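You operate a simulated robot arm through the tools that you are given. There is no shell and no other tool. Be economical: measure what you need, move in short steps, check, and stop when the job is done.

The job below is to be done with a simulated two-armed robot. You get a single attempt, and the scene is never put back.

TASK
Push the Lot 22 block into the empty left corner and peg it.
Fine: set it on the left step first; clamp shut before pegging and left shut; one peg.

The check looks at the end state, three seconds after you hand in, the way a careful person would. Anything else that was tipped, shoved, dropped, spilled or broken makes it a failure.

THE ROBOT
Two 7-joint arms with two-finger parallel grippers on one trunk, on a base that drives. Base frame: it is fixed to the floor where the robot stands at the start and does not move with it; the origin is under the middle of the robot, x ahead of it, y to its left, z up. Lengths are in m, angles in degrees, forces in N, time in s.
The left shoulder is at the start at [0.064, 0.182, 1.137], the right one opposite. With the tool pointing down near the work surface each hand reaches from about 0.1 to 0.64 m from the robot's upright axis, wherever it stands, measured 20 degrees to its own side. Places, roughly: head knob [0.8, -0.8, 1.1]; left step [0.5, -0.2, 0.8]; new block [0.75, 1, 0.75]; old block (6x6x5 cm) [0.6, 0.9, 0.6]; old block (6x6x6 cm) [0.5, 0.9, 0.6]; orange head [0.7, -0.8, 1]; pallet clamp [0.5, -0.5, 0.8]; peg lever [0.6, -0.8, 1]; press arm [0.8, -0.8, 1]. Payload 3.91 kg a hand.
Tool frame (each hand has its own): the origin (TCP) lies between the finger pads and is the grasp point; the fingertips stand 0.03 m ahead of it; z points along the fingers, y is the line along which they close. Largest opening 0.11 m; finger width 0.02, thickness 0.01; the body of the gripper, 0.048 by 0.112 m, starts 0.055 m behind the TCP.
Orientation is that of the tool frame in the base frame, as [roll, pitch, yaw] about the fixed x, y, z axes, in that order (R = Rz(yaw) Ry(pitch) Rx(roll)). With the fingers straight down and closing along the base's y, the tool's x points along the base's -x, its y along +y and its z along -z.

THE INTERFACE
- The arms move only by the tool play_rows. It takes "left_steps", "right_steps" or both (then of equal length, played together; a hand with none holds still); each is a list of rows, each an object (a shift or turn left out is 0, a gripper value left out holds the last) with "offset": the shift along the tool's x, y, z in units of 100 mm (1.0 is 100 mm), a list of three; "angular": the turn, a rotation vector about the tool's x, y, z in units of 45 degrees (1.0 is 45 degrees), a list of three. In form: [{"offset": [dx, dy, dz], "angular": [ax, ay, az]}, ...]. A call has 1 to 8 rows; each row is the pose to reach, as a shift and turn from the pose commanded when the call began, along the tool's axes at that moment. "left_grip" and "right_grip" are, for a hand that has rows, the opening, from 0 (shut) to 1 (fully open), set as the call begins (left out, the last holds). A call with a number of a shift or a turn outside -1 to 1 is refused whole. A row lasts 0.2 s, in which the tool goes at most 0.05 m and 8.6 degrees; a call with a longer step from one row to the next is refused whole, and so is a gripper value outside its range. A pose out of reach is approached as far as the arm can. The call stops where the force on the tool passes 90 N (or 10 N more than at its start, if that is more) or the arm is blocked; 0.2 s more then pass. Each finger travels about 0.072 m/s and halts on what it meets, pressing with about 32 N; the grip force reading is that of the motor and also rises with nothing between the fingers. The clock runs only during rows and for 0.2 s after the last one: add rows that repeat a pose to give the fingers time. It gives the time, the measured TCP pose, the force on the tool (base axes), the opening and the grip force at its end, in the units of the frame above (readings bear some noise), with the torque about the TCP (base axes, N m) and any sound that the robot's microphone picked up.
- Cameras (640 x 400 px; columns grow to the right, rows downward): "scene" is now at [0.1827, -0.0456, 1.3995]; the picture's right is [-0.57, -0.82, -0.00], its down [0.15, -0.10, -0.98] and it looks along [0.81, -0.56, 0.18] (base axes); focal length 214 px, centre (320, 200). "left" rides on the left gripper at [0.072, -0.017, -0.103] in its tool frame; the picture's right is [0.23, 0.97, 0.00], its down [-0.76, 0.18, -0.62] and it looks along [-0.61, 0.14, 0.78] (tool axes); focal length 222 px, centre (320, 200). "right" rides on the right gripper at [0.072, 0.017, -0.103] in its tool frame; the picture's right is [-0.23, 0.97, 0.00], its down [-0.76, -0.18, -0.62] and it looks along [-0.61, -0.14, 0.78] (tool axes); focal length 222 px, centre (320, 200). There is no depth. A picture from a camera that has moved, and an enlarged one, comes with that camera's place and axes in the base frame and with its lens.
- snapshot(camera): a new picture of that camera. No time passes.
- move_column(by): slides the trunk up (or, below 0, down) by that many m; the arms and the scene camera ride with it, the base frame stays. It gives what a move gives, with no picture.
- drive_base(legs): drives the robot by 1 to 6 legs, each [ahead, left, turn to the left] in m, m and degrees, along the robot's own axes; the way and the turn of a leg run together, so that a leg with both is an arc; at most 1.5 m and 180 degrees a leg. The arms and the cameras ride along, it lands a little off, and it stops where it bumps. It gives what a move gives.
- aim_head(pan, tilt): turns the head with the scene camera to pan (to the left, within 80 degrees either way) and tilt (down, from -29 to 69), counted from straight ahead of the robot. It gives what a move gives.
- inspect(camera, box): a new picture of the part [left, top, right, bottom] of that camera's present view, enlarged. No time passes.
- finish_job(): hands the job in; it is judged then, once.

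Work in short steps. Places have to be worked out from the pictures, the camera data and where the tool is seen: move nearer, look again, correct. Check each grasp and each placing, and mend what went wrong. You have 120 turns and 100 pictures in all, those below and enlarged ones among them. Open the grippers and draw the arms clear of the work before you hand the job in, unless the task says otherwise; then end with one line.

The tools are called after "Call:" as name(argument=value, ...) on one line, values as JSON. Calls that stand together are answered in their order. play_rows: Moves the arms, as the interface text tells. Its arguments: {"type":"object","properties":{"left_steps":{"type":"array"},"left_grip":{"type":"number"},"right_steps":{"type":"array"},"right_grip":{"type":"number"}},"required":[]} The other tools are called the same way: move_column (by) slides the trunk up or down; drive_base (legs) drives the base; aim_head (pan, tilt) turns the head that bears the scene camera; snapshot (camera) takes a picture; inspect (camera, box) takes an enlarged picture of a part of a camera's view; finish_job () hands the job in.

At the start:

```text
time_s: 0.0
left_eef_pos: [0.2973, -0.0519, 1.3535]
left_tool_rot: [-179.9, -0.5, -179.8]
left_wrist_force: [0.0, 0.2, 0.2]
left_wrist_torque: [-0.01, 0.03, -0.01]
left_grip_width: 0.1097
left_grasp_force: 0.1
right_eef_pos: [0.1977, -0.3079, 1.2888]
right_tool_rot: [-179.9, 0.1, 180.0]
right_wrist_force: [-0.5, 0.2, -1.4]
right_wrist_torque: [-0.03, -0.01, 0.02]
right_grip_width: 0.11
right_grasp_force: 0.0
trunk travel left (down, up): [-0.4, 0.114]
robot x, y, heading: [0.0021, -0.0021, 0.2]
head pan, tilt: [-54.2, 55.8]
```

scene: 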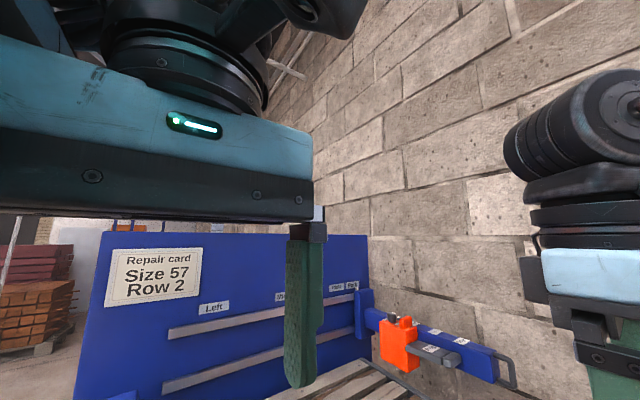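
right: 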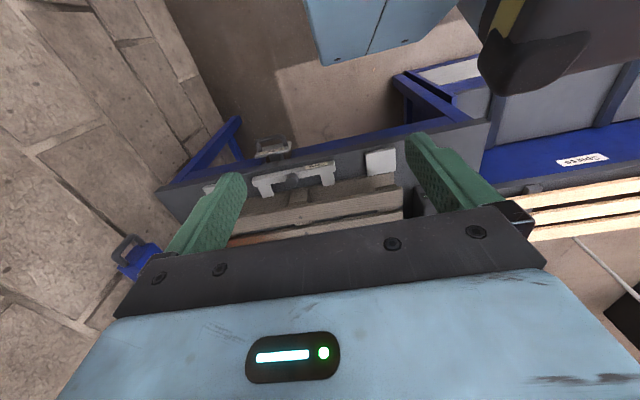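
left: 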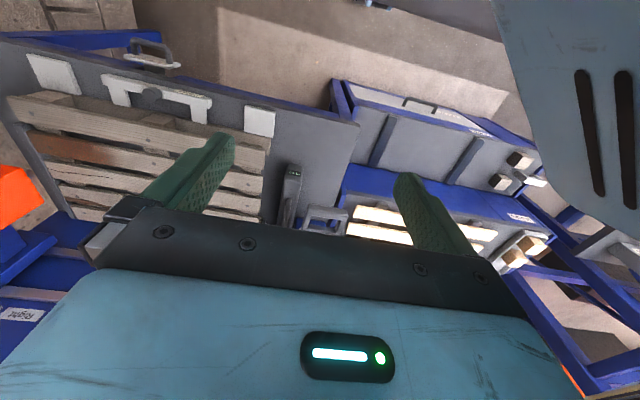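

The hands block the view; I turn the head to survey, first toward the left where the blocks lie.

Call:
aim_head(pan=50, tilt=35)

```text
time_s: 1.8
left_eef_pos: [0.3047, -0.0486, 1.3549]
left_tool_rot: [-179.3, -1.0, -178.8]
left_wrist_force: [82.3, 30.2, 7.8]
left_wrist_torque: [-3.67, 10.31, -1.73]
left_grip_width: 0.1101
left_grasp_force: 0.0
right_eef_pos: [0.1982, -0.307, 1.289]
right_tool_rot: [-180.0, 0.0, 179.9]
right_wrist_force: [0.6, 0.4, 0.4]
right_wrist_torque: [-0.03, 0.01, 0.0]
right_grip_width: 0.11
right_grasp_force: 0.1
trunk travel left (down, up): [-0.4, 0.114]
robot x, y, heading: [-0.0028, 0.0002, -0.2]
head pan, tilt: [50.0, 35.0]
```

The head seems to press on the left hand (82 N). I move the left hand forward, left and down.

Call:
play_rows(left_steps=[{"offset": [-0.4, 0, 0]}, {"offset": [-0.7, 0.3, 0.2]}, {"offset": [-0.7, 0.7, 0.4]}, {"offset": [-0.7, 1.0, 0.7]}, {"offset": [-0.5, 1.0, 1.0]}])

Call:
snapshot(camera="scene")

```text
time_s: 3.0
left_eef_pos: [0.3469, 0.0486, 1.2529]
left_tool_rot: [-179.7, -0.6, -179.1]
left_wrist_force: [41.3, 26.3, -4.4]
left_wrist_torque: [-2.92, 4.49, -0.79]
left_grip_width: 0.1099
left_grasp_force: 0.0
right_eef_pos: [0.1979, -0.3073, 1.2879]
right_tool_rot: [-179.9, 0.1, 180.0]
right_wrist_force: [0.1, -0.5, 1.1]
right_wrist_torque: [0.0, 0.04, 0.01]
right_grip_width: 0.11
right_grasp_force: 0.0
trunk travel left (down, up): [-0.4, 0.114]
robot x, y, heading: [0.0015, -0.0017, -0.1]
head pan, tilt: [50.0, 35.0]
```

```text
96 pictures are left
camera scene: at [0.1756, 0.0661, 1.3312], right [0.72, -0.69, 0.0], down [-0.38, -0.39, -0.84], along [0.58, 0.6, -0.54], focal length 214 px, centre (320, 200)
```

scene: 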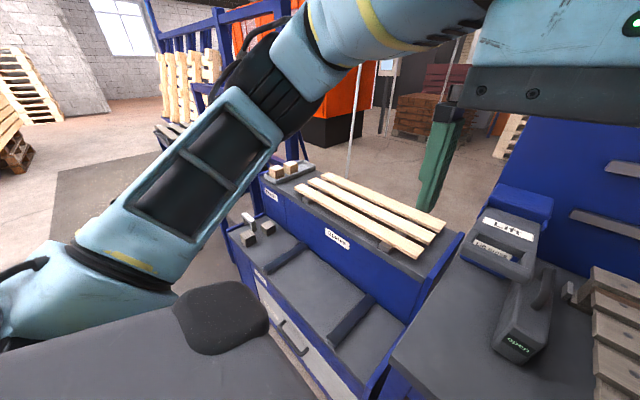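

Still some contact; I bring the left hand farther forward and down, then look at the blocks.

Call:
play_rows(left_steps=[{"offset": [-0.4, 0.2, 0]}, {"offset": [-0.6, 0.5, 0.2]}, {"offset": [-0.6, 0.9, 0.4]}, {"offset": [-0.6, 1.0, 0.8]}, {"offset": [-0.6, 1.0, 1.0]}])

Call:
inspect(camera="scene", box=[200, 140, 360, 260])

Call:
inspect(camera="scene", box=[440, 160, 640, 400])

```text
time_s: 4.2
left_eef_pos: [0.4044, 0.1475, 1.1517]
left_tool_rot: [-179.9, -0.4, -179.7]
left_wrist_force: [1.0, -0.1, -0.1]
left_wrist_torque: [0.0, -0.02, -0.02]
left_grip_width: 0.1102
left_grasp_force: 0.1
right_eef_pos: [0.1988, -0.3073, 1.29]
right_tool_rot: [-180.0, 0.0, 180.0]
right_wrist_force: [-0.3, 0.6, -0.1]
right_wrist_torque: [-0.01, -0.02, 0.0]
right_grip_width: 0.11
right_grasp_force: 0.1
trunk travel left (down, up): [-0.4, 0.114]
robot x, y, heading: [0.0035, -0.0004, 0.3]
head pan, tilt: [50.0, 35.0]
```

```text
3.33 times, centred on (280, 200) of scene
camera zoom: at [0.1697, 0.0696, 1.3278], right [0.77, -0.64, 0.0], down [-0.37, -0.44, -0.82], along [0.53, 0.63, -0.57], focal length 715 px, centre (453, 200)
```

zoom: 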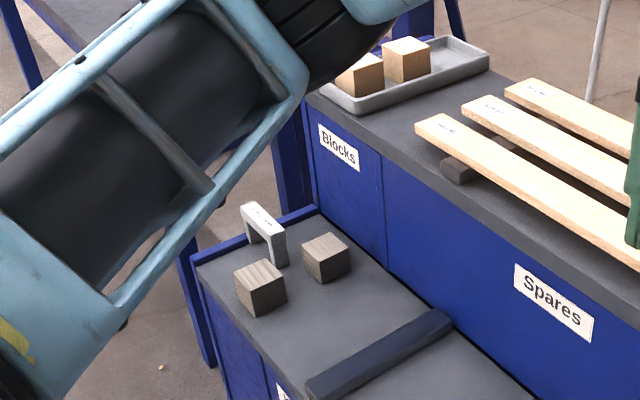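

```text
1.67 times, centred on (540, 280) of scene
camera zoom: at [0.1697, 0.0696, 1.3278], right [0.77, -0.64, 0.0], down [-0.37, -0.44, -0.82], along [0.53, 0.63, -0.57], focal length 358 px, centre (-47, 67)
```

zoom: 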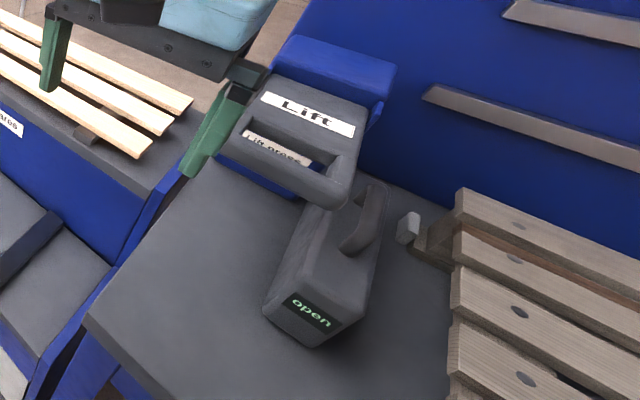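

Blocks tray is far left; the clamp reads "open". Now I look right at the bench, wall board and press.

Call:
aim_head(pan=-25, tilt=45)

Call:
snapshot(camera="scene")

Call:
aim_head(pan=-60, tilt=25)

Call:
snapshot(camera="scene")

```text
time_s: 5.7
left_eef_pos: [0.4041, 0.1475, 1.1514]
left_tool_rot: [-179.9, -0.4, -179.7]
left_wrist_force: [0.3, 0.9, -0.4]
left_wrist_torque: [0.01, -0.03, -0.02]
left_grip_width: 0.11
left_grasp_force: 0.1
right_eef_pos: [0.1977, -0.3082, 1.2893]
right_tool_rot: [-179.9, 0.0, -180.0]
right_wrist_force: [-0.8, 1.2, -0.4]
right_wrist_torque: [0.01, -0.01, 0.0]
right_grip_width: 0.1099
right_grasp_force: 0.0
trunk travel left (down, up): [-0.4, 0.114]
robot x, y, heading: [0.0002, -0.0001, 0.3]
head pan, tilt: [-25.0, 45.0]
```

```text
93 pictures are left
camera scene: at [0.1871, -0.0322, 1.313], right [-0.42, -0.91, 0.0], down [-0.64, 0.3, -0.71], along [0.64, -0.3, -0.71], focal length 214 px, centre (320, 200)
```

scene: 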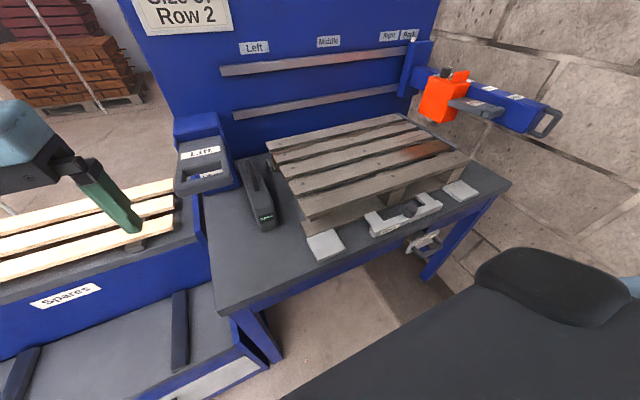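

```text
time_s: 6.7
left_eef_pos: [0.4037, 0.1489, 1.153]
left_tool_rot: [180.0, -0.4, -179.8]
left_wrist_force: [-0.4, 0.3, 0.0]
left_wrist_torque: [0.01, -0.04, -0.01]
left_grip_width: 0.1098
left_grasp_force: 0.2
right_eef_pos: [0.1979, -0.3066, 1.2887]
right_tool_rot: [-180.0, 0.0, 180.0]
right_wrist_force: [-0.5, -0.2, 0.5]
right_wrist_torque: [0.01, -0.01, 0.03]
right_grip_width: 0.11
right_grasp_force: 0.0
trunk travel left (down, up): [-0.4, 0.114]
robot x, y, heading: [-0.0029, 0.0028, 0.1]
head pan, tilt: [-60.0, 25.0]
```

```text
92 pictures are left
camera scene: at [0.1595, -0.0777, 1.3435], right [-0.87, -0.5, 0.0], down [-0.21, 0.37, -0.91], along [0.45, -0.78, -0.42], focal length 214 px, centre (320, 200)
```

scene: 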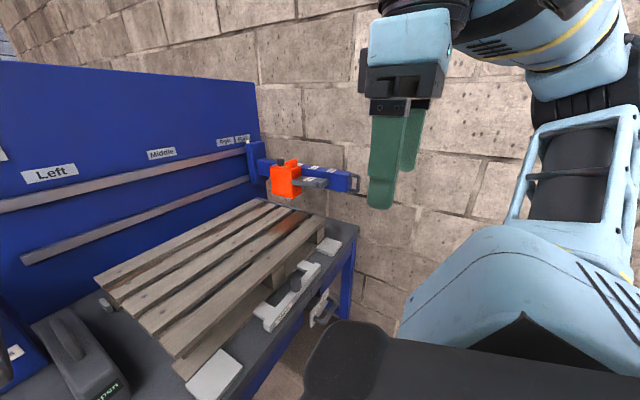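

I zoom on the press, the steps and the front clamp handles.

Call:
inspect(camera="scene", box=[200, 120, 370, 226])

Call:
inspect(camera="scene", box=[150, 220, 390, 400])

Call:
inspect(camera="scene", box=[0, 280, 190, 400])

```text
3.76 times, centred on (285, 173) of scene
camera zoom: at [0.1595, -0.0777, 1.3435], right [-0.87, -0.5, 0.0], down [-0.21, 0.37, -0.91], along [0.45, -0.78, -0.42], focal length 807 px, centre (452, 302)
```

zoom: 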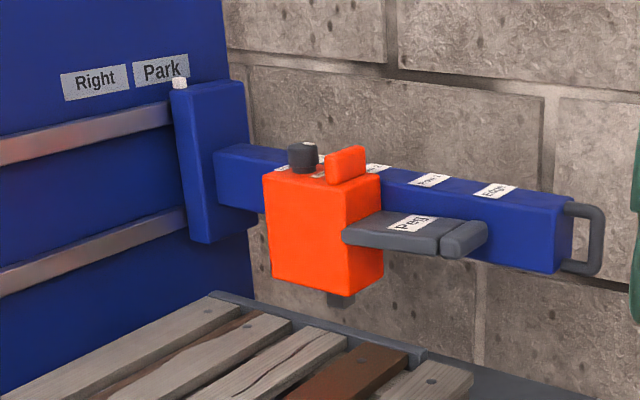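

```text
2.22 times, centred on (270, 310) of scene
camera zoom: at [0.1595, -0.0777, 1.3435], right [-0.87, -0.5, 0.0], down [-0.21, 0.37, -0.91], along [0.45, -0.78, -0.42], focal length 477 px, centre (431, -44)
```

zoom: 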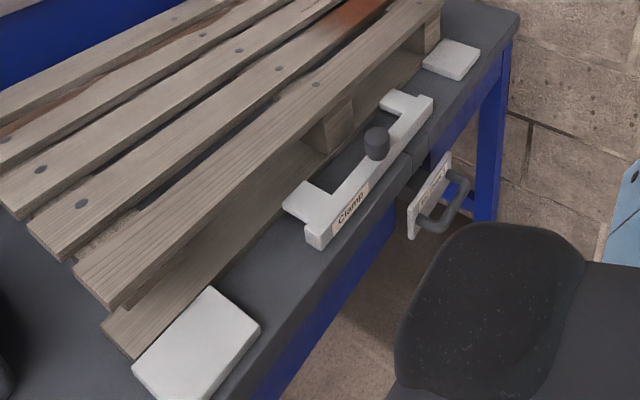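

```text
3.33 times, centred on (95, 340) of scene
camera zoom: at [0.1595, -0.0777, 1.3435], right [-0.87, -0.5, 0.0], down [-0.21, 0.37, -0.91], along [0.45, -0.78, -0.42], focal length 715 px, centre (1070, -267)
```

zoom: 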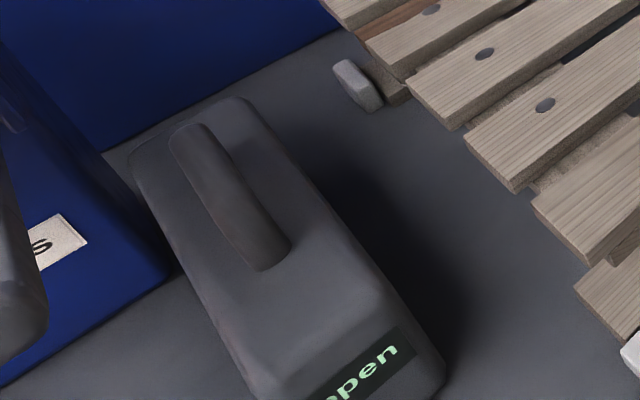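

Let me read the repair card, the Lift unit, and front handle label better.

Call:
aim_head(pan=-15, tilt=28)

Call:
snapshot(camera="scene")

Call:
inspect(camera="scene", box=[360, 130, 520, 230])

Call:
inspect(camera="right", box=[180, 110, 440, 272])

```text
time_s: 7.8
left_eef_pos: [0.4037, 0.1479, 1.1515]
left_tool_rot: [-180.0, -0.4, -179.8]
left_wrist_force: [-0.4, 0.2, 0.4]
left_wrist_torque: [0.06, 0.0, -0.01]
left_grip_width: 0.1102
left_grasp_force: 0.1
right_eef_pos: [0.1976, -0.3082, 1.2894]
right_tool_rot: [180.0, 0.0, -179.9]
right_wrist_force: [-0.1, -1.0, 0.0]
right_wrist_torque: [-0.02, 0.02, 0.0]
right_grip_width: 0.11
right_grasp_force: 0.1
trunk travel left (down, up): [-0.4, 0.114]
robot x, y, heading: [0.0026, 0.0027, 0.1]
head pan, tilt: [-15.0, 28.0]
```

```text
88 pictures are left
camera scene: at [0.2014, -0.0216, 1.3388], right [-0.26, -0.97, 0.0], down [-0.45, 0.12, -0.88], along [0.85, -0.23, -0.47], focal length 214 px, centre (320, 200)
```

scene: 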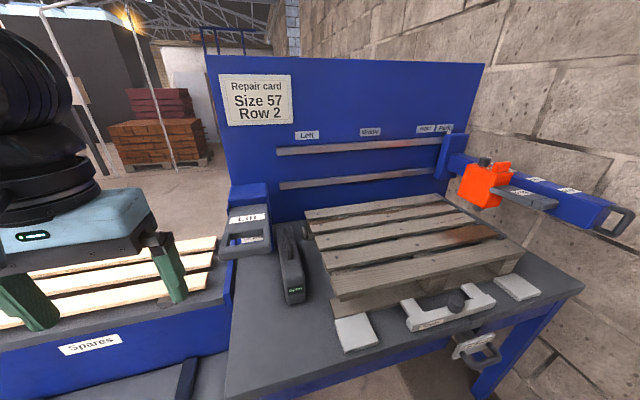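

```text
4.00 times, centred on (440, 180) of scene
camera zoom: at [0.2014, -0.0216, 1.3388], right [-0.26, -0.97, 0.0], down [-0.45, 0.12, -0.88], along [0.85, -0.23, -0.47], focal length 858 px, centre (-160, 280)
```

zoom: 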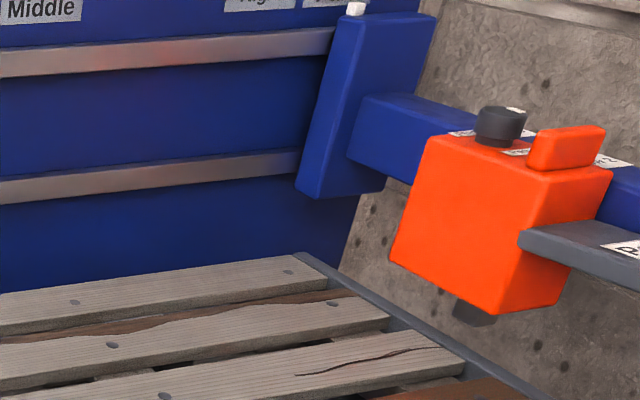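

```text
2.46 times, centred on (310, 191) of right
camera zoom: at [0.125, -0.2898, 1.3925], right [0.23, 0.97, 0.0], down [0.76, -0.18, 0.62], along [0.61, -0.14, -0.78], focal length 547 px, centre (345, 222)
```

zoom: 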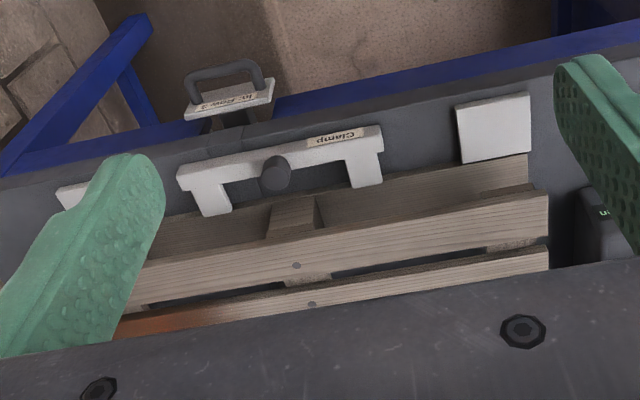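

I zoom on the underside handle label and the Lift label, and the knob labels on the press arm.

Call:
inspect(camera="scene", box=[440, 320, 520, 370])

Call:
inspect(camera="scene", box=[440, 140, 640, 240])

Call:
inspect(camera="scene", box=[210, 180, 330, 320])

```text
8.00 times, centred on (480, 345) of scene
camera zoom: at [0.2014, -0.0216, 1.3388], right [-0.26, -0.97, 0.0], down [-0.45, 0.12, -0.88], along [0.85, -0.23, -0.47], focal length 1716 px, centre (-960, -960)
```

zoom: 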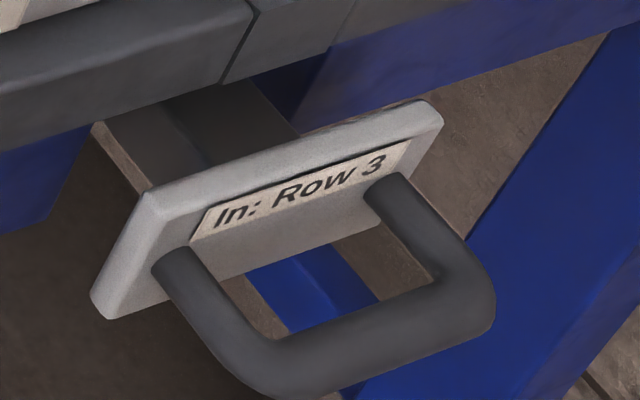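

```text
3.20 times, centred on (540, 190) of scene
camera zoom: at [0.2014, -0.0216, 1.3388], right [-0.26, -0.97, 0.0], down [-0.45, 0.12, -0.88], along [0.85, -0.23, -0.47], focal length 686 px, centre (-384, 232)
```

zoom: 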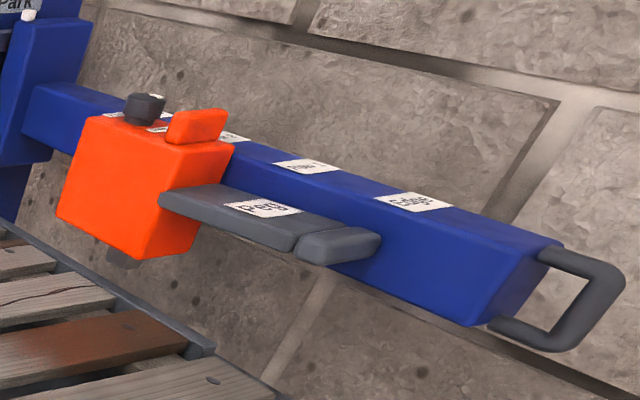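

```text
2.86 times, centred on (270, 250) of scene
camera zoom: at [0.2014, -0.0216, 1.3388], right [-0.26, -0.97, 0.0], down [-0.45, 0.12, -0.88], along [0.85, -0.23, -0.47], focal length 613 px, centre (463, 57)
```

zoom: 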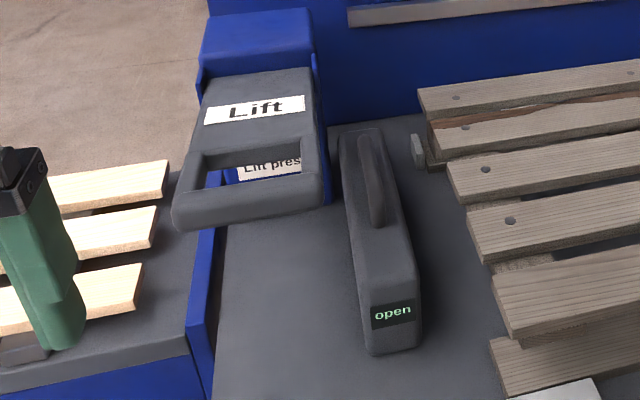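

The bench is parallel to y; the press arm (labels Edge etc.) is parked at y≈-0.8. I shift right 0.3 m to read the press arm labels.

Call:
move_column(by=0.1)

Call:
drive_base(legs=[[-0.05, -0.35, 0]])

Call:
aim_head(pan=-42, tilt=35)

Call:
snapshot(camera="scene")

```text
time_s: 9.1
left_eef_pos: [0.4046, 0.1489, 1.2512]
left_tool_rot: [179.9, -0.7, -179.9]
left_wrist_force: [0.8, 0.6, 0.6]
left_wrist_torque: [-0.02, 0.02, 0.01]
left_grip_width: 0.1101
left_grasp_force: 0.1
right_eef_pos: [0.1995, -0.3074, 1.3894]
right_tool_rot: [-180.0, -0.1, -180.0]
right_wrist_force: [-0.1, 0.6, -0.3]
right_wrist_torque: [0.0, 0.03, 0.02]
right_grip_width: 0.1098
right_grasp_force: 0.2
trunk travel left (down, up): [-0.5, 0.014]
robot x, y, heading: [-0.002, -0.0031, -0.0]
head pan, tilt: [-15.0, 28.0]
```

```text
time_s: 12.8
left_eef_pos: [0.3548, -0.2056, 1.2535]
left_tool_rot: [-179.9, -0.5, -179.7]
left_wrist_force: [0.3, 0.5, -0.7]
left_wrist_torque: [0.02, -0.04, 0.0]
left_grip_width: 0.1099
left_grasp_force: 0.0
right_eef_pos: [0.1493, -0.6619, 1.3894]
right_tool_rot: [179.9, 0.0, -179.8]
right_wrist_force: [-0.4, -0.5, 0.1]
right_wrist_torque: [-0.02, 0.03, 0.04]
right_grip_width: 0.1099
right_grasp_force: 0.0
trunk travel left (down, up): [-0.5, 0.014]
robot x, y, heading: [-0.0505, -0.3521, 0.0]
head pan, tilt: [-15.0, 28.0]
```

```text
time_s: 13.7
left_eef_pos: [0.3544, -0.2053, 1.2511]
left_tool_rot: [-179.9, -0.4, -179.7]
left_wrist_force: [1.0, -0.3, -0.1]
left_wrist_torque: [-0.02, 0.01, -0.04]
left_grip_width: 0.1098
left_grasp_force: 0.0
right_eef_pos: [0.1489, -0.661, 1.3893]
right_tool_rot: [-180.0, 0.0, -180.0]
right_wrist_force: [0.6, 1.1, -0.7]
right_wrist_torque: [0.02, 0.04, -0.01]
right_grip_width: 0.1102
right_grasp_force: 0.0
trunk travel left (down, up): [-0.5, 0.014]
robot x, y, heading: [-0.0492, -0.3516, 0.2]
head pan, tilt: [-42.0, 35.0]
```

```text
82 pictures are left
camera scene: at [0.0456, -0.4113, 1.4478], right [-0.67, -0.74, 0.0], down [-0.43, 0.38, -0.82], along [0.61, -0.55, -0.57], focal length 214 px, centre (320, 200)
```

scene: 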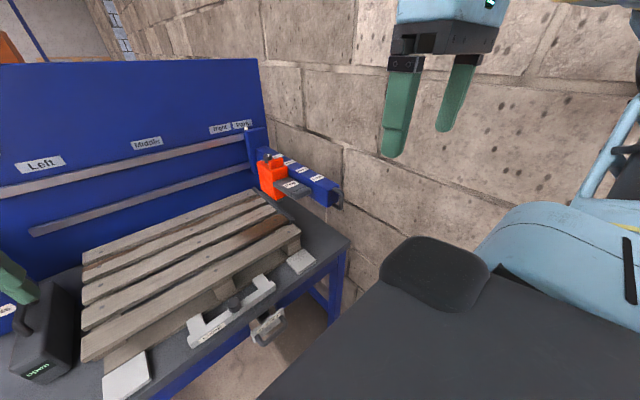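

Call:
inspect(camera="scene", box=[235, 120, 355, 215])

Call:
inspect(camera="scene", box=[80, 220, 330, 390])

```text
4.21 times, centred on (295, 168) of scene
camera zoom: at [0.0456, -0.4113, 1.4478], right [-0.67, -0.74, 0.0], down [-0.43, 0.38, -0.82], along [0.61, -0.55, -0.57], focal length 903 px, centre (425, 337)
```

zoom: 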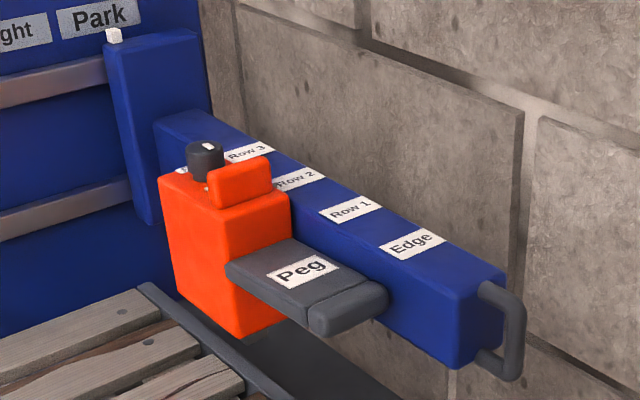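

```text
2.35 times, centred on (205, 305) of scene
camera zoom: at [0.0456, -0.4113, 1.4478], right [-0.67, -0.74, 0.0], down [-0.43, 0.38, -0.82], along [0.61, -0.55, -0.57], focal length 505 px, centre (591, -47)
```

zoom: 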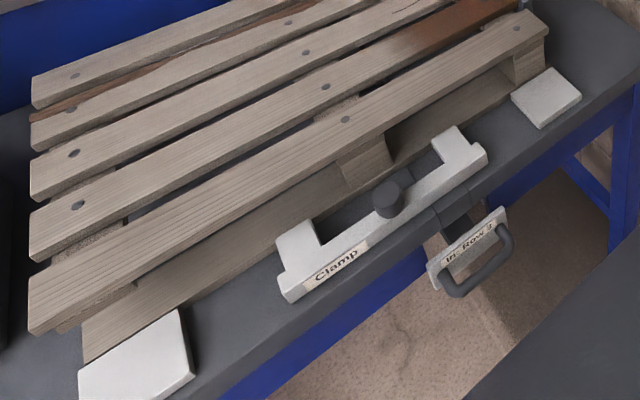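

I back up 0.3 m and lower the trunk to view the front from low down.

Call:
drive_base(legs=[[-0.3, 0.1, 0]])

Call:
move_column(by=-0.5)

Call:
aim_head(pan=-10, tilt=12)

Call:
snapshot(camera="scene")

```text
time_s: 15.8
left_eef_pos: [0.0565, -0.1052, 1.2524]
left_tool_rot: [-179.9, -0.4, -179.6]
left_wrist_force: [0.0, 1.0, 0.5]
left_wrist_torque: [0.0, 0.04, 0.02]
left_grip_width: 0.1098
left_grasp_force: 0.1
right_eef_pos: [-0.1482, -0.5622, 1.3893]
right_tool_rot: [-180.0, 0.0, -179.8]
right_wrist_force: [0.3, 1.2, 0.8]
right_wrist_torque: [-0.03, 0.04, 0.0]
right_grip_width: 0.11
right_grasp_force: 0.1
trunk travel left (down, up): [-0.5, 0.014]
robot x, y, heading: [-0.3451, -0.2566, 0.2]
head pan, tilt: [-42.0, 35.0]
```

```text
refused: -0.5 is not a number from -0.4 to 0.4
```

```text
time_s: 16.8
left_eef_pos: [0.0552, -0.1058, 1.2527]
left_tool_rot: [-179.9, -0.5, -179.6]
left_wrist_force: [0.2, -0.2, -0.5]
left_wrist_torque: [-0.01, 0.02, 0.01]
left_grip_width: 0.1099
left_grasp_force: 0.1
right_eef_pos: [-0.1496, -0.5614, 1.3892]
right_tool_rot: [180.0, 0.0, -179.8]
right_wrist_force: [-1.0, 0.5, -0.8]
right_wrist_torque: [0.01, -0.01, -0.01]
right_grip_width: 0.11
right_grasp_force: 0.1
trunk travel left (down, up): [-0.5, 0.014]
robot x, y, heading: [-0.348, -0.2571, 0.3]
head pan, tilt: [-10.0, 12.0]
```

```text
79 pictures are left
camera scene: at [-0.2276, -0.2697, 1.4846], right [-0.17, -0.99, 0.0], down [-0.21, 0.04, -0.98], along [0.96, -0.17, -0.21], focal length 214 px, centre (320, 200)
```

scene: 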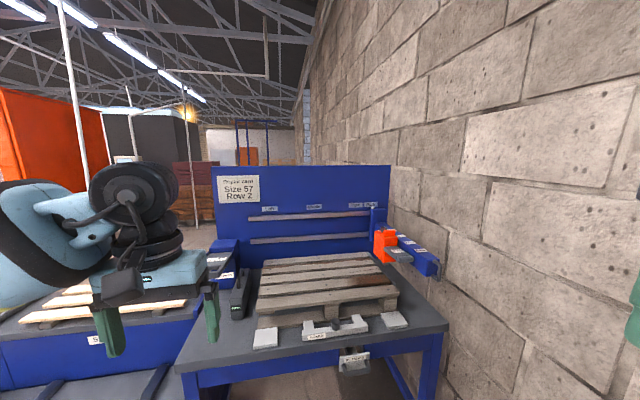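

Column limit is 0.4 per call; I lower in two calls and look again.

Call:
move_column(by=-0.4)

Call:
aim_head(pan=-5, tilt=12)

Call:
inspect(camera="scene", box=[210, 130, 450, 290])

```text
time_s: 20.6
left_eef_pos: [0.055, -0.1059, 0.8522]
left_tool_rot: [-180.0, -0.4, -179.6]
left_wrist_force: [0.1, -0.3, 0.3]
left_wrist_torque: [0.0, 0.0, 0.03]
left_grip_width: 0.1102
left_grasp_force: 0.0
right_eef_pos: [-0.1499, -0.562, 0.9898]
right_tool_rot: [179.8, 0.0, -179.9]
right_wrist_force: [0.5, -0.1, 0.2]
right_wrist_torque: [-0.02, -0.03, 0.0]
right_grip_width: 0.1098
right_grasp_force: 0.1
trunk travel left (down, up): [-0.1, 0.414]
robot x, y, heading: [-0.3502, -0.2598, 0.3]
head pan, tilt: [-10.0, 12.0]
```

```text
time_s: 21.3
left_eef_pos: [0.0558, -0.106, 0.851]
left_tool_rot: [-180.0, -0.4, -179.7]
left_wrist_force: [-0.4, 0.5, -0.4]
left_wrist_torque: [-0.02, -0.02, 0.02]
left_grip_width: 0.1099
left_grasp_force: 0.1
right_eef_pos: [-0.1489, -0.5626, 0.9895]
right_tool_rot: [180.0, 0.0, -179.8]
right_wrist_force: [0.0, 0.3, 0.1]
right_wrist_torque: [-0.01, 0.0, 0.0]
right_grip_width: 0.11
right_grasp_force: 0.1
trunk travel left (down, up): [-0.1, 0.414]
robot x, y, heading: [-0.3487, -0.2573, 0.1]
head pan, tilt: [-5.0, 12.0]
```

```text
2.50 times, centred on (330, 210) of scene
camera zoom: at [-0.0388, -0.2608, 1.0363], right [-0.08, -1.0, 0.0], down [-0.21, 0.02, -0.98], along [0.97, -0.08, -0.21], focal length 536 px, centre (295, 175)
```

zoom: 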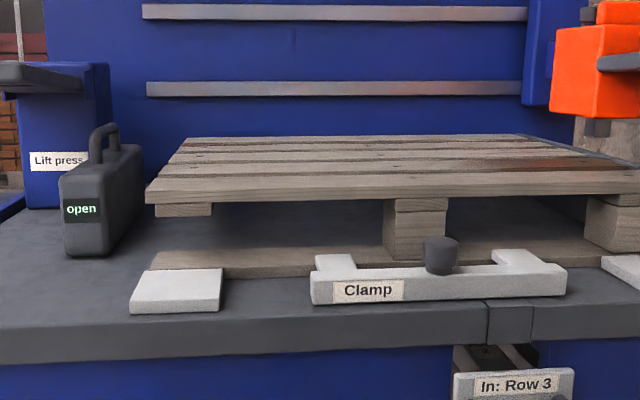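

Front-left corner is clearly empty. I zoom on the stop handle/clamp, and the left corner.

Call:
inspect(camera="scene", box=[370, 250, 470, 312])

Call:
inspect(camera="scene", box=[200, 180, 340, 267])

Call:
inspect(camera="scene", box=[180, 130, 280, 200])

```text
6.40 times, centred on (420, 281) of scene
camera zoom: at [-0.0388, -0.2608, 1.0363], right [-0.08, -1.0, 0.0], down [-0.21, 0.02, -0.98], along [0.97, -0.08, -0.21], focal length 1373 px, centre (-320, -318)
```

zoom: 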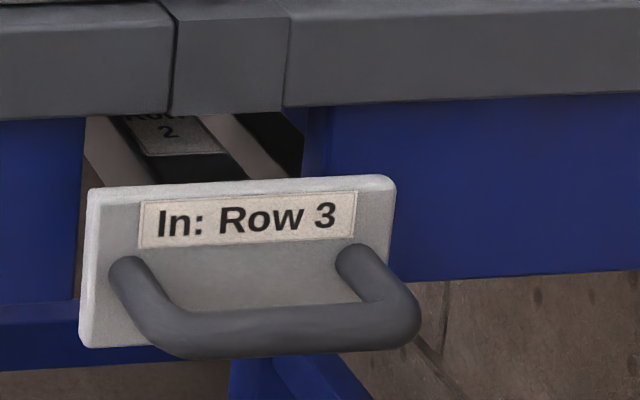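

```text
4.57 times, centred on (270, 224) of scene
camera zoom: at [-0.0388, -0.2608, 1.0363], right [-0.08, -1.0, 0.0], down [-0.21, 0.02, -0.98], along [0.97, -0.08, -0.21], focal length 980 px, centre (549, 93)
```

zoom: 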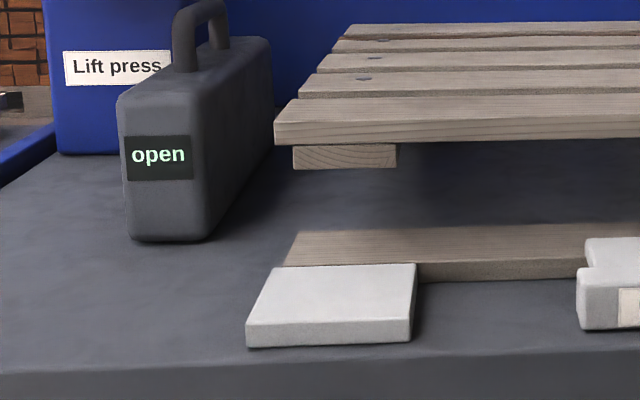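

```text
5.71 times, centred on (230, 165) of scene
camera zoom: at [-0.0388, -0.2608, 1.0363], right [-0.08, -1.0, 0.0], down [-0.21, 0.02, -0.98], along [0.97, -0.08, -0.21], focal length 1226 px, centre (834, 400)
```

zoom: 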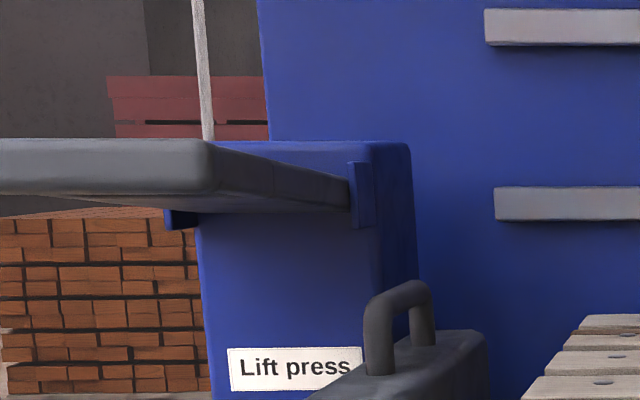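

The slide shaft shows "Row 2" at the bench lip (handle at ≈[0.41,-0.515,0.71]), to be checked again later. Now to the block tray: raise the trunk and drive left.

Call:
move_column(by=0.3)

Call:
drive_base(legs=[[0, 1.1, 0], [0.35, 0, 0]])

Call:
aim_head(pan=10, tilt=40)

Call:
snapshot(camera="scene")

Call:
snapshot(camera="left")

```text
time_s: 24.3
left_eef_pos: [0.0564, -0.1062, 1.1521]
left_tool_rot: [-179.9, -0.5, -179.5]
left_wrist_force: [1.2, 0.2, -0.1]
left_wrist_torque: [-0.03, 0.03, 0.02]
left_grip_width: 0.1098
left_grasp_force: 0.0
right_eef_pos: [-0.149, -0.5623, 1.2893]
right_tool_rot: [180.0, 0.1, -179.9]
right_wrist_force: [-0.3, 0.1, 0.0]
right_wrist_torque: [0.0, 0.02, -0.01]
right_grip_width: 0.1102
right_grasp_force: 0.1
trunk travel left (down, up): [-0.4, 0.114]
robot x, y, heading: [-0.3469, -0.2555, 0.0]
head pan, tilt: [-5.0, 12.0]
```

```text
time_s: 36.2
left_eef_pos: [0.3984, 1.0013, 1.1515]
left_tool_rot: [-179.8, -0.4, -179.5]
left_wrist_force: [-0.1, -0.3, -0.3]
left_wrist_torque: [-0.03, 0.0, 0.01]
left_grip_width: 0.1101
left_grasp_force: 0.0
right_eef_pos: [0.1934, 0.5445, 1.2895]
right_tool_rot: [-180.0, 0.0, -179.7]
right_wrist_force: [0.3, 0.3, 0.2]
right_wrist_torque: [0.0, 0.03, -0.03]
right_grip_width: 0.11
right_grasp_force: 0.0
trunk travel left (down, up): [-0.4, 0.114]
robot x, y, heading: [-0.0056, 0.8499, 0.4]
head pan, tilt: [-5.0, 12.0]
```

```text
time_s: 37.1
left_eef_pos: [0.3984, 1.0013, 1.1516]
left_tool_rot: [-179.9, -0.4, -179.5]
left_wrist_force: [0.2, -0.3, -0.2]
left_wrist_torque: [-0.04, -0.01, 0.0]
left_grip_width: 0.11
left_grasp_force: 0.1
right_eef_pos: [0.1941, 0.5449, 1.2902]
right_tool_rot: [-180.0, 0.0, -179.8]
right_wrist_force: [-0.9, -0.4, 0.2]
right_wrist_torque: [0.02, 0.0, -0.01]
right_grip_width: 0.1098
right_grasp_force: 0.0
trunk travel left (down, up): [-0.4, 0.114]
robot x, y, heading: [-0.0029, 0.8509, 0.5]
head pan, tilt: [10.0, 40.0]
```

```text
74 pictures are left
camera scene: at [0.1908, 0.8693, 1.3203], right [0.18, -0.98, 0.0], down [-0.63, -0.11, -0.77], along [0.75, 0.14, -0.64], focal length 214 px, centre (320, 200)
```

scene: 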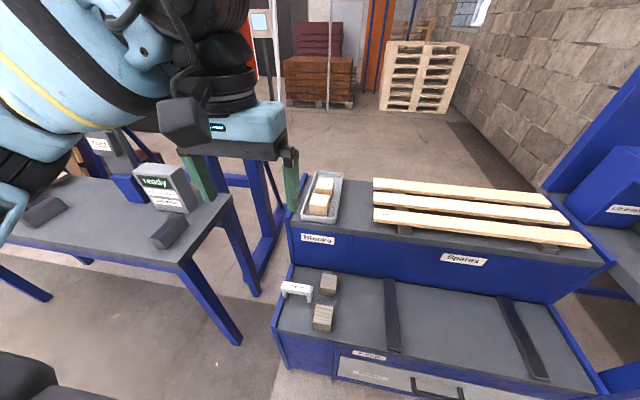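

```text
73 pictures are left
camera left: at [0.3267, 0.9854, 1.2563], right [-0.24, 0.97, 0.0], down [0.76, 0.19, 0.62], along [0.6, 0.15, -0.79], focal length 222 px, centre (320, 200)
```

left: 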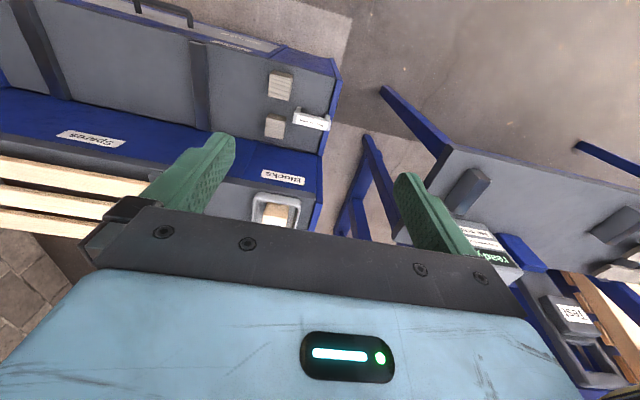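

There is another station to the left too. I zoom on tray blocks, old blocks, and the left machine.

Call:
inspect(camera="scene", box=[285, 165, 365, 225])

Call:
inspect(camera="scene", box=[265, 265, 365, 345])

Call:
inspect(camera="scene", box=[70, 120, 220, 250])

Call:
inspect(camera="scene", box=[330, 340, 480, 400])

```text
6.67 times, centred on (325, 195) of scene
camera zoom: at [0.1908, 0.8693, 1.3203], right [0.18, -0.98, 0.0], down [-0.63, -0.11, -0.77], along [0.75, 0.14, -0.64], focal length 1430 px, centre (287, 233)
```

zoom: 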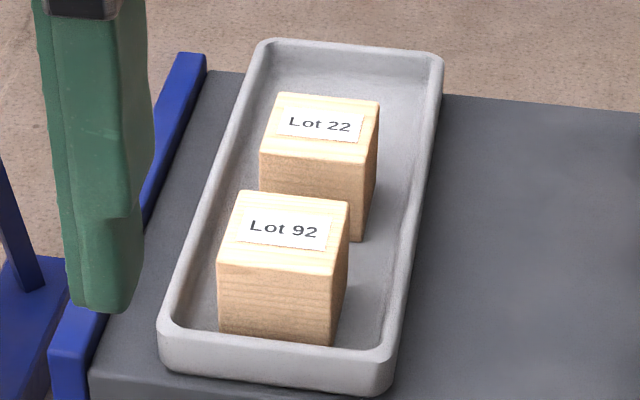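

```text
5.00 times, centred on (315, 305) of scene
camera zoom: at [0.1908, 0.8693, 1.3203], right [0.18, -0.98, 0.0], down [-0.63, -0.11, -0.77], along [0.75, 0.14, -0.64], focal length 1072 px, centre (345, -325)
```

zoom: 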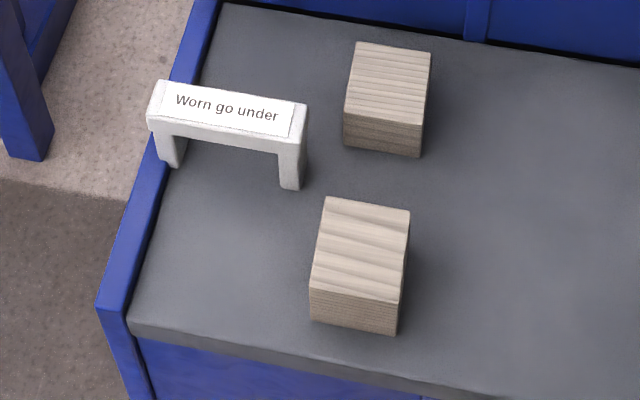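

```text
3.08 times, centred on (145, 185) of scene
camera zoom: at [0.1908, 0.8693, 1.3203], right [0.18, -0.98, 0.0], down [-0.63, -0.11, -0.77], along [0.75, 0.14, -0.64], focal length 660 px, centre (858, 246)
```

zoom: 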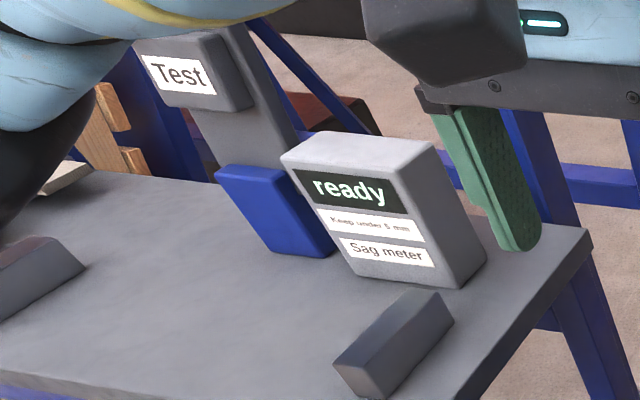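

```text
4.27 times, centred on (405, 370) of scene
camera zoom: at [0.1908, 0.8693, 1.3203], right [0.18, -0.98, 0.0], down [-0.63, -0.11, -0.77], along [0.75, 0.14, -0.64], focal length 915 px, centre (-43, -525)
```

zoom: 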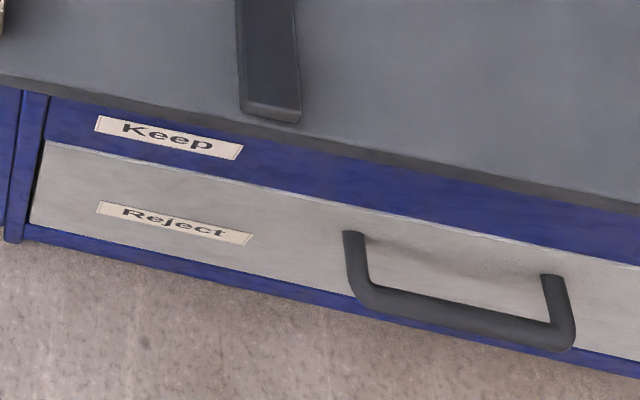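

Lot 22 is the rear block in the tray. I creep forward to bring it into reach, then look through the left hand camera.

Call:
drive_base(legs=[[0.15, -0.05, 0]])

Call:
play_rows(left_steps=[{"offset": [-0.3, 0, 0.3]}, {"offset": [-0.6, 0, 0.5]}, {"offset": [-0.8, 0.1, 0.9]}, {"offset": [-0.8, 0.1, 0.9]}])

Call:
snapshot(camera="left")

Call:
snapshot(camera="scene")

```text
time_s: 38.5
left_eef_pos: [0.5455, 0.9532, 1.1518]
left_tool_rot: [-179.9, -0.4, -179.5]
left_wrist_force: [0.0, 0.0, 0.4]
left_wrist_torque: [0.01, -0.01, -0.03]
left_grip_width: 0.1102
left_grasp_force: 0.1
right_eef_pos: [0.341, 0.4965, 1.2895]
right_tool_rot: [-180.0, 0.0, -179.7]
right_wrist_force: [0.1, -0.5, 0.3]
right_wrist_torque: [0.04, 0.03, -0.02]
right_grip_width: 0.11
right_grasp_force: 0.1
trunk travel left (down, up): [-0.4, 0.114]
robot x, y, heading: [0.141, 0.8044, 0.1]
head pan, tilt: [10.0, 40.0]
```

```text
time_s: 39.5
left_eef_pos: [0.625, 0.962, 1.0629]
left_tool_rot: [-179.9, -0.5, -179.7]
left_wrist_force: [0.3, -0.5, -0.3]
left_wrist_torque: [0.04, 0.04, -0.02]
left_grip_width: 0.1101
left_grasp_force: 0.2
right_eef_pos: [0.3401, 0.4965, 1.2906]
right_tool_rot: [179.9, 0.1, -179.8]
right_wrist_force: [0.2, -0.7, 0.6]
right_wrist_torque: [-0.01, -0.01, 0.0]
right_grip_width: 0.1101
right_grasp_force: 0.1
trunk travel left (down, up): [-0.4, 0.114]
robot x, y, heading: [0.144, 0.8035, 0.1]
head pan, tilt: [10.0, 40.0]
```

```text
68 pictures are left
camera left: at [0.5543, 0.9465, 1.1667], right [-0.23, 0.97, 0.0], down [0.76, 0.18, 0.62], along [0.6, 0.15, -0.79], focal length 222 px, centre (320, 200)
```

left: 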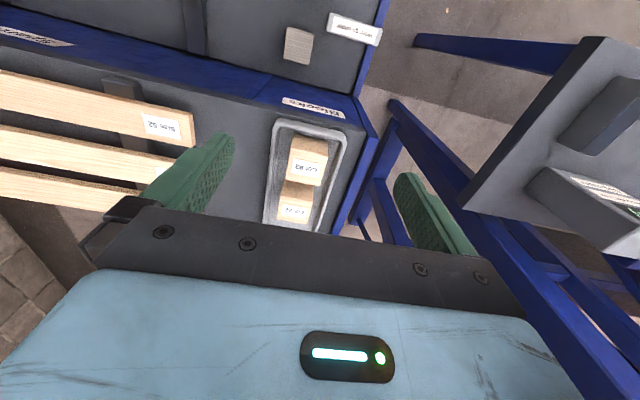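

```text
67 pictures are left
camera scene: at [0.3379, 0.8199, 1.3203], right [0.18, -0.98, 0.0], down [-0.63, -0.11, -0.77], along [0.75, 0.14, -0.64], focal length 214 px, centre (320, 200)
```

scene: 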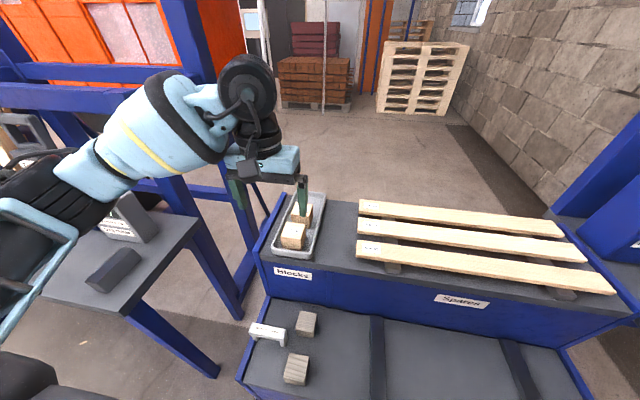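

Estimated Lot 22 at ≈(0.79–0.86, 0.965), height still uncertain. I drive 0.1 m further ahead and look again for parallax.

Call:
drive_base(legs=[[0.1, 0, 0]])

Call:
snapshot(camera="left")

Call:
inspect(camera="scene", box=[260, 180, 360, 260])

```text
time_s: 40.4
left_eef_pos: [0.6433, 0.9537, 1.0614]
left_tool_rot: [-179.9, -0.3, -180.0]
left_wrist_force: [0.3, 0.3, 0.6]
left_wrist_torque: [0.0, 0.01, 0.02]
left_grip_width: 0.1101
left_grasp_force: 0.1
right_eef_pos: [0.3536, 0.4904, 1.2881]
right_tool_rot: [-180.0, 0.1, 179.8]
right_wrist_force: [0.6, -0.4, -0.1]
right_wrist_torque: [0.03, 0.07, 0.0]
right_grip_width: 0.11
right_grasp_force: 0.0
trunk travel left (down, up): [-0.4, 0.114]
robot x, y, heading: [0.1573, 0.7997, -0.4]
head pan, tilt: [10.0, 40.0]
stopped in leg 1: the robot was blocked; the commanded pose is now the measured one
```

```text
66 pictures are left
camera left: at [0.5711, 0.9392, 1.1663], right [-0.23, 0.97, 0.0], down [0.77, 0.18, 0.62], along [0.6, 0.14, -0.79], focal length 222 px, centre (320, 200)
```

left: 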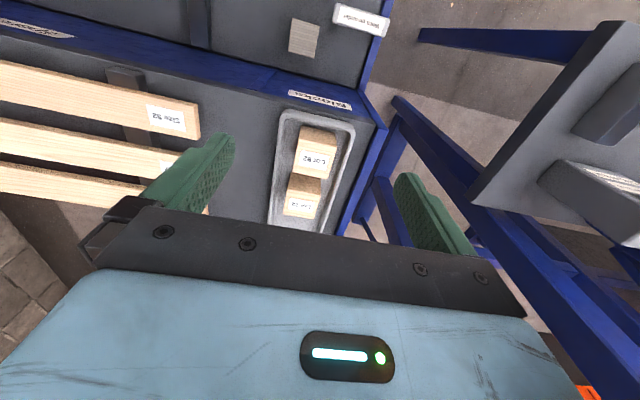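

```text
5.00 times, centred on (310, 220) of scene
camera zoom: at [0.3541, 0.8145, 1.3198], right [0.17, -0.99, 0.0], down [-0.64, -0.11, -0.76], along [0.75, 0.13, -0.64], focal length 1072 px, centre (370, 100)
```

zoom: 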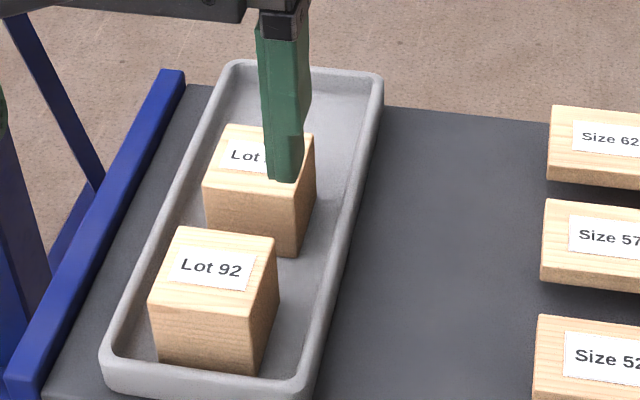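

Lot 22 is at ≈(0.818, 0.962), top z ≈0.87. I move the left hand above it in stages with the opening reduced to ~0.092 so the fingers clear the tray walls.

Call:
play_rows(left_steps=[{"offset": [-0.45, 0, 0]}, {"offset": [-0.9, 0.08, 0]}, {"offset": [-0.9, 0.08, 0.4]}, {"offset": [-0.9, 0.08, 0.6]}], left_grip=0.84)

Call:
play_rows(left_steps=[{"offset": [-0.4, 0, 0]}, {"offset": [-0.85, 0, 0]}, {"offset": [-0.85, 0, 0]}])

Call:
snapshot(camera="left")

Call:
inspect(camera="scene", box=[260, 160, 380, 260])

```text
time_s: 41.4
left_eef_pos: [0.7309, 0.9642, 1.0028]
left_tool_rot: [-179.9, -0.3, -179.9]
left_wrist_force: [0.1, -0.2, 0.3]
left_wrist_torque: [0.03, 0.01, -0.01]
left_grip_width: 0.0921
left_grasp_force: 0.1
right_eef_pos: [0.3513, 0.4914, 1.2896]
right_tool_rot: [-180.0, 0.1, 179.8]
right_wrist_force: [-0.1, -0.8, -0.1]
right_wrist_torque: [0.0, -0.01, 0.0]
right_grip_width: 0.1099
right_grasp_force: 0.0
trunk travel left (down, up): [-0.4, 0.114]
robot x, y, heading: [0.1559, 0.7953, 0.2]
head pan, tilt: [10.0, 40.0]
```

```text
time_s: 42.1
left_eef_pos: [0.8151, 0.9651, 1.0038]
left_tool_rot: [-179.9, -0.2, -180.0]
left_wrist_force: [-0.9, 0.0, 0.1]
left_wrist_torque: [-0.03, 0.0, 0.01]
left_grip_width: 0.0927
left_grasp_force: 0.0
right_eef_pos: [0.3519, 0.4923, 1.2912]
right_tool_rot: [-179.9, 0.1, 179.7]
right_wrist_force: [0.2, 0.7, 0.3]
right_wrist_torque: [-0.01, 0.01, 0.02]
right_grip_width: 0.1102
right_grasp_force: 0.0
trunk travel left (down, up): [-0.4, 0.114]
robot x, y, heading: [0.1566, 0.8017, -0.2]
head pan, tilt: [10.0, 40.0]
```

```text
64 pictures are left
camera left: at [0.7441, 0.9488, 1.1071], right [-0.23, 0.97, 0.0], down [0.76, 0.18, 0.62], along [0.6, 0.14, -0.79], focal length 222 px, centre (320, 200)
```

left: 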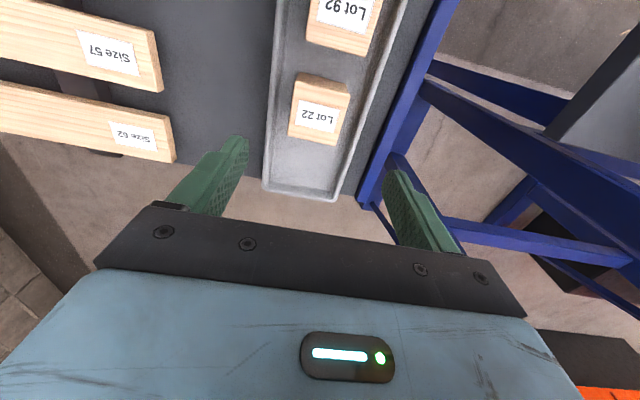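

```text
4.00 times, centred on (320, 210) of scene
camera zoom: at [0.3512, 0.816, 1.3203], right [0.17, -0.99, 0.0], down [-0.63, -0.11, -0.77], along [0.76, 0.13, -0.64], focal length 858 px, centre (320, 160)
```

zoom: 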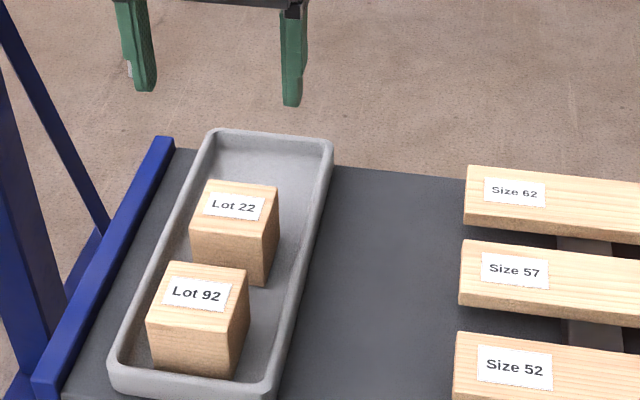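

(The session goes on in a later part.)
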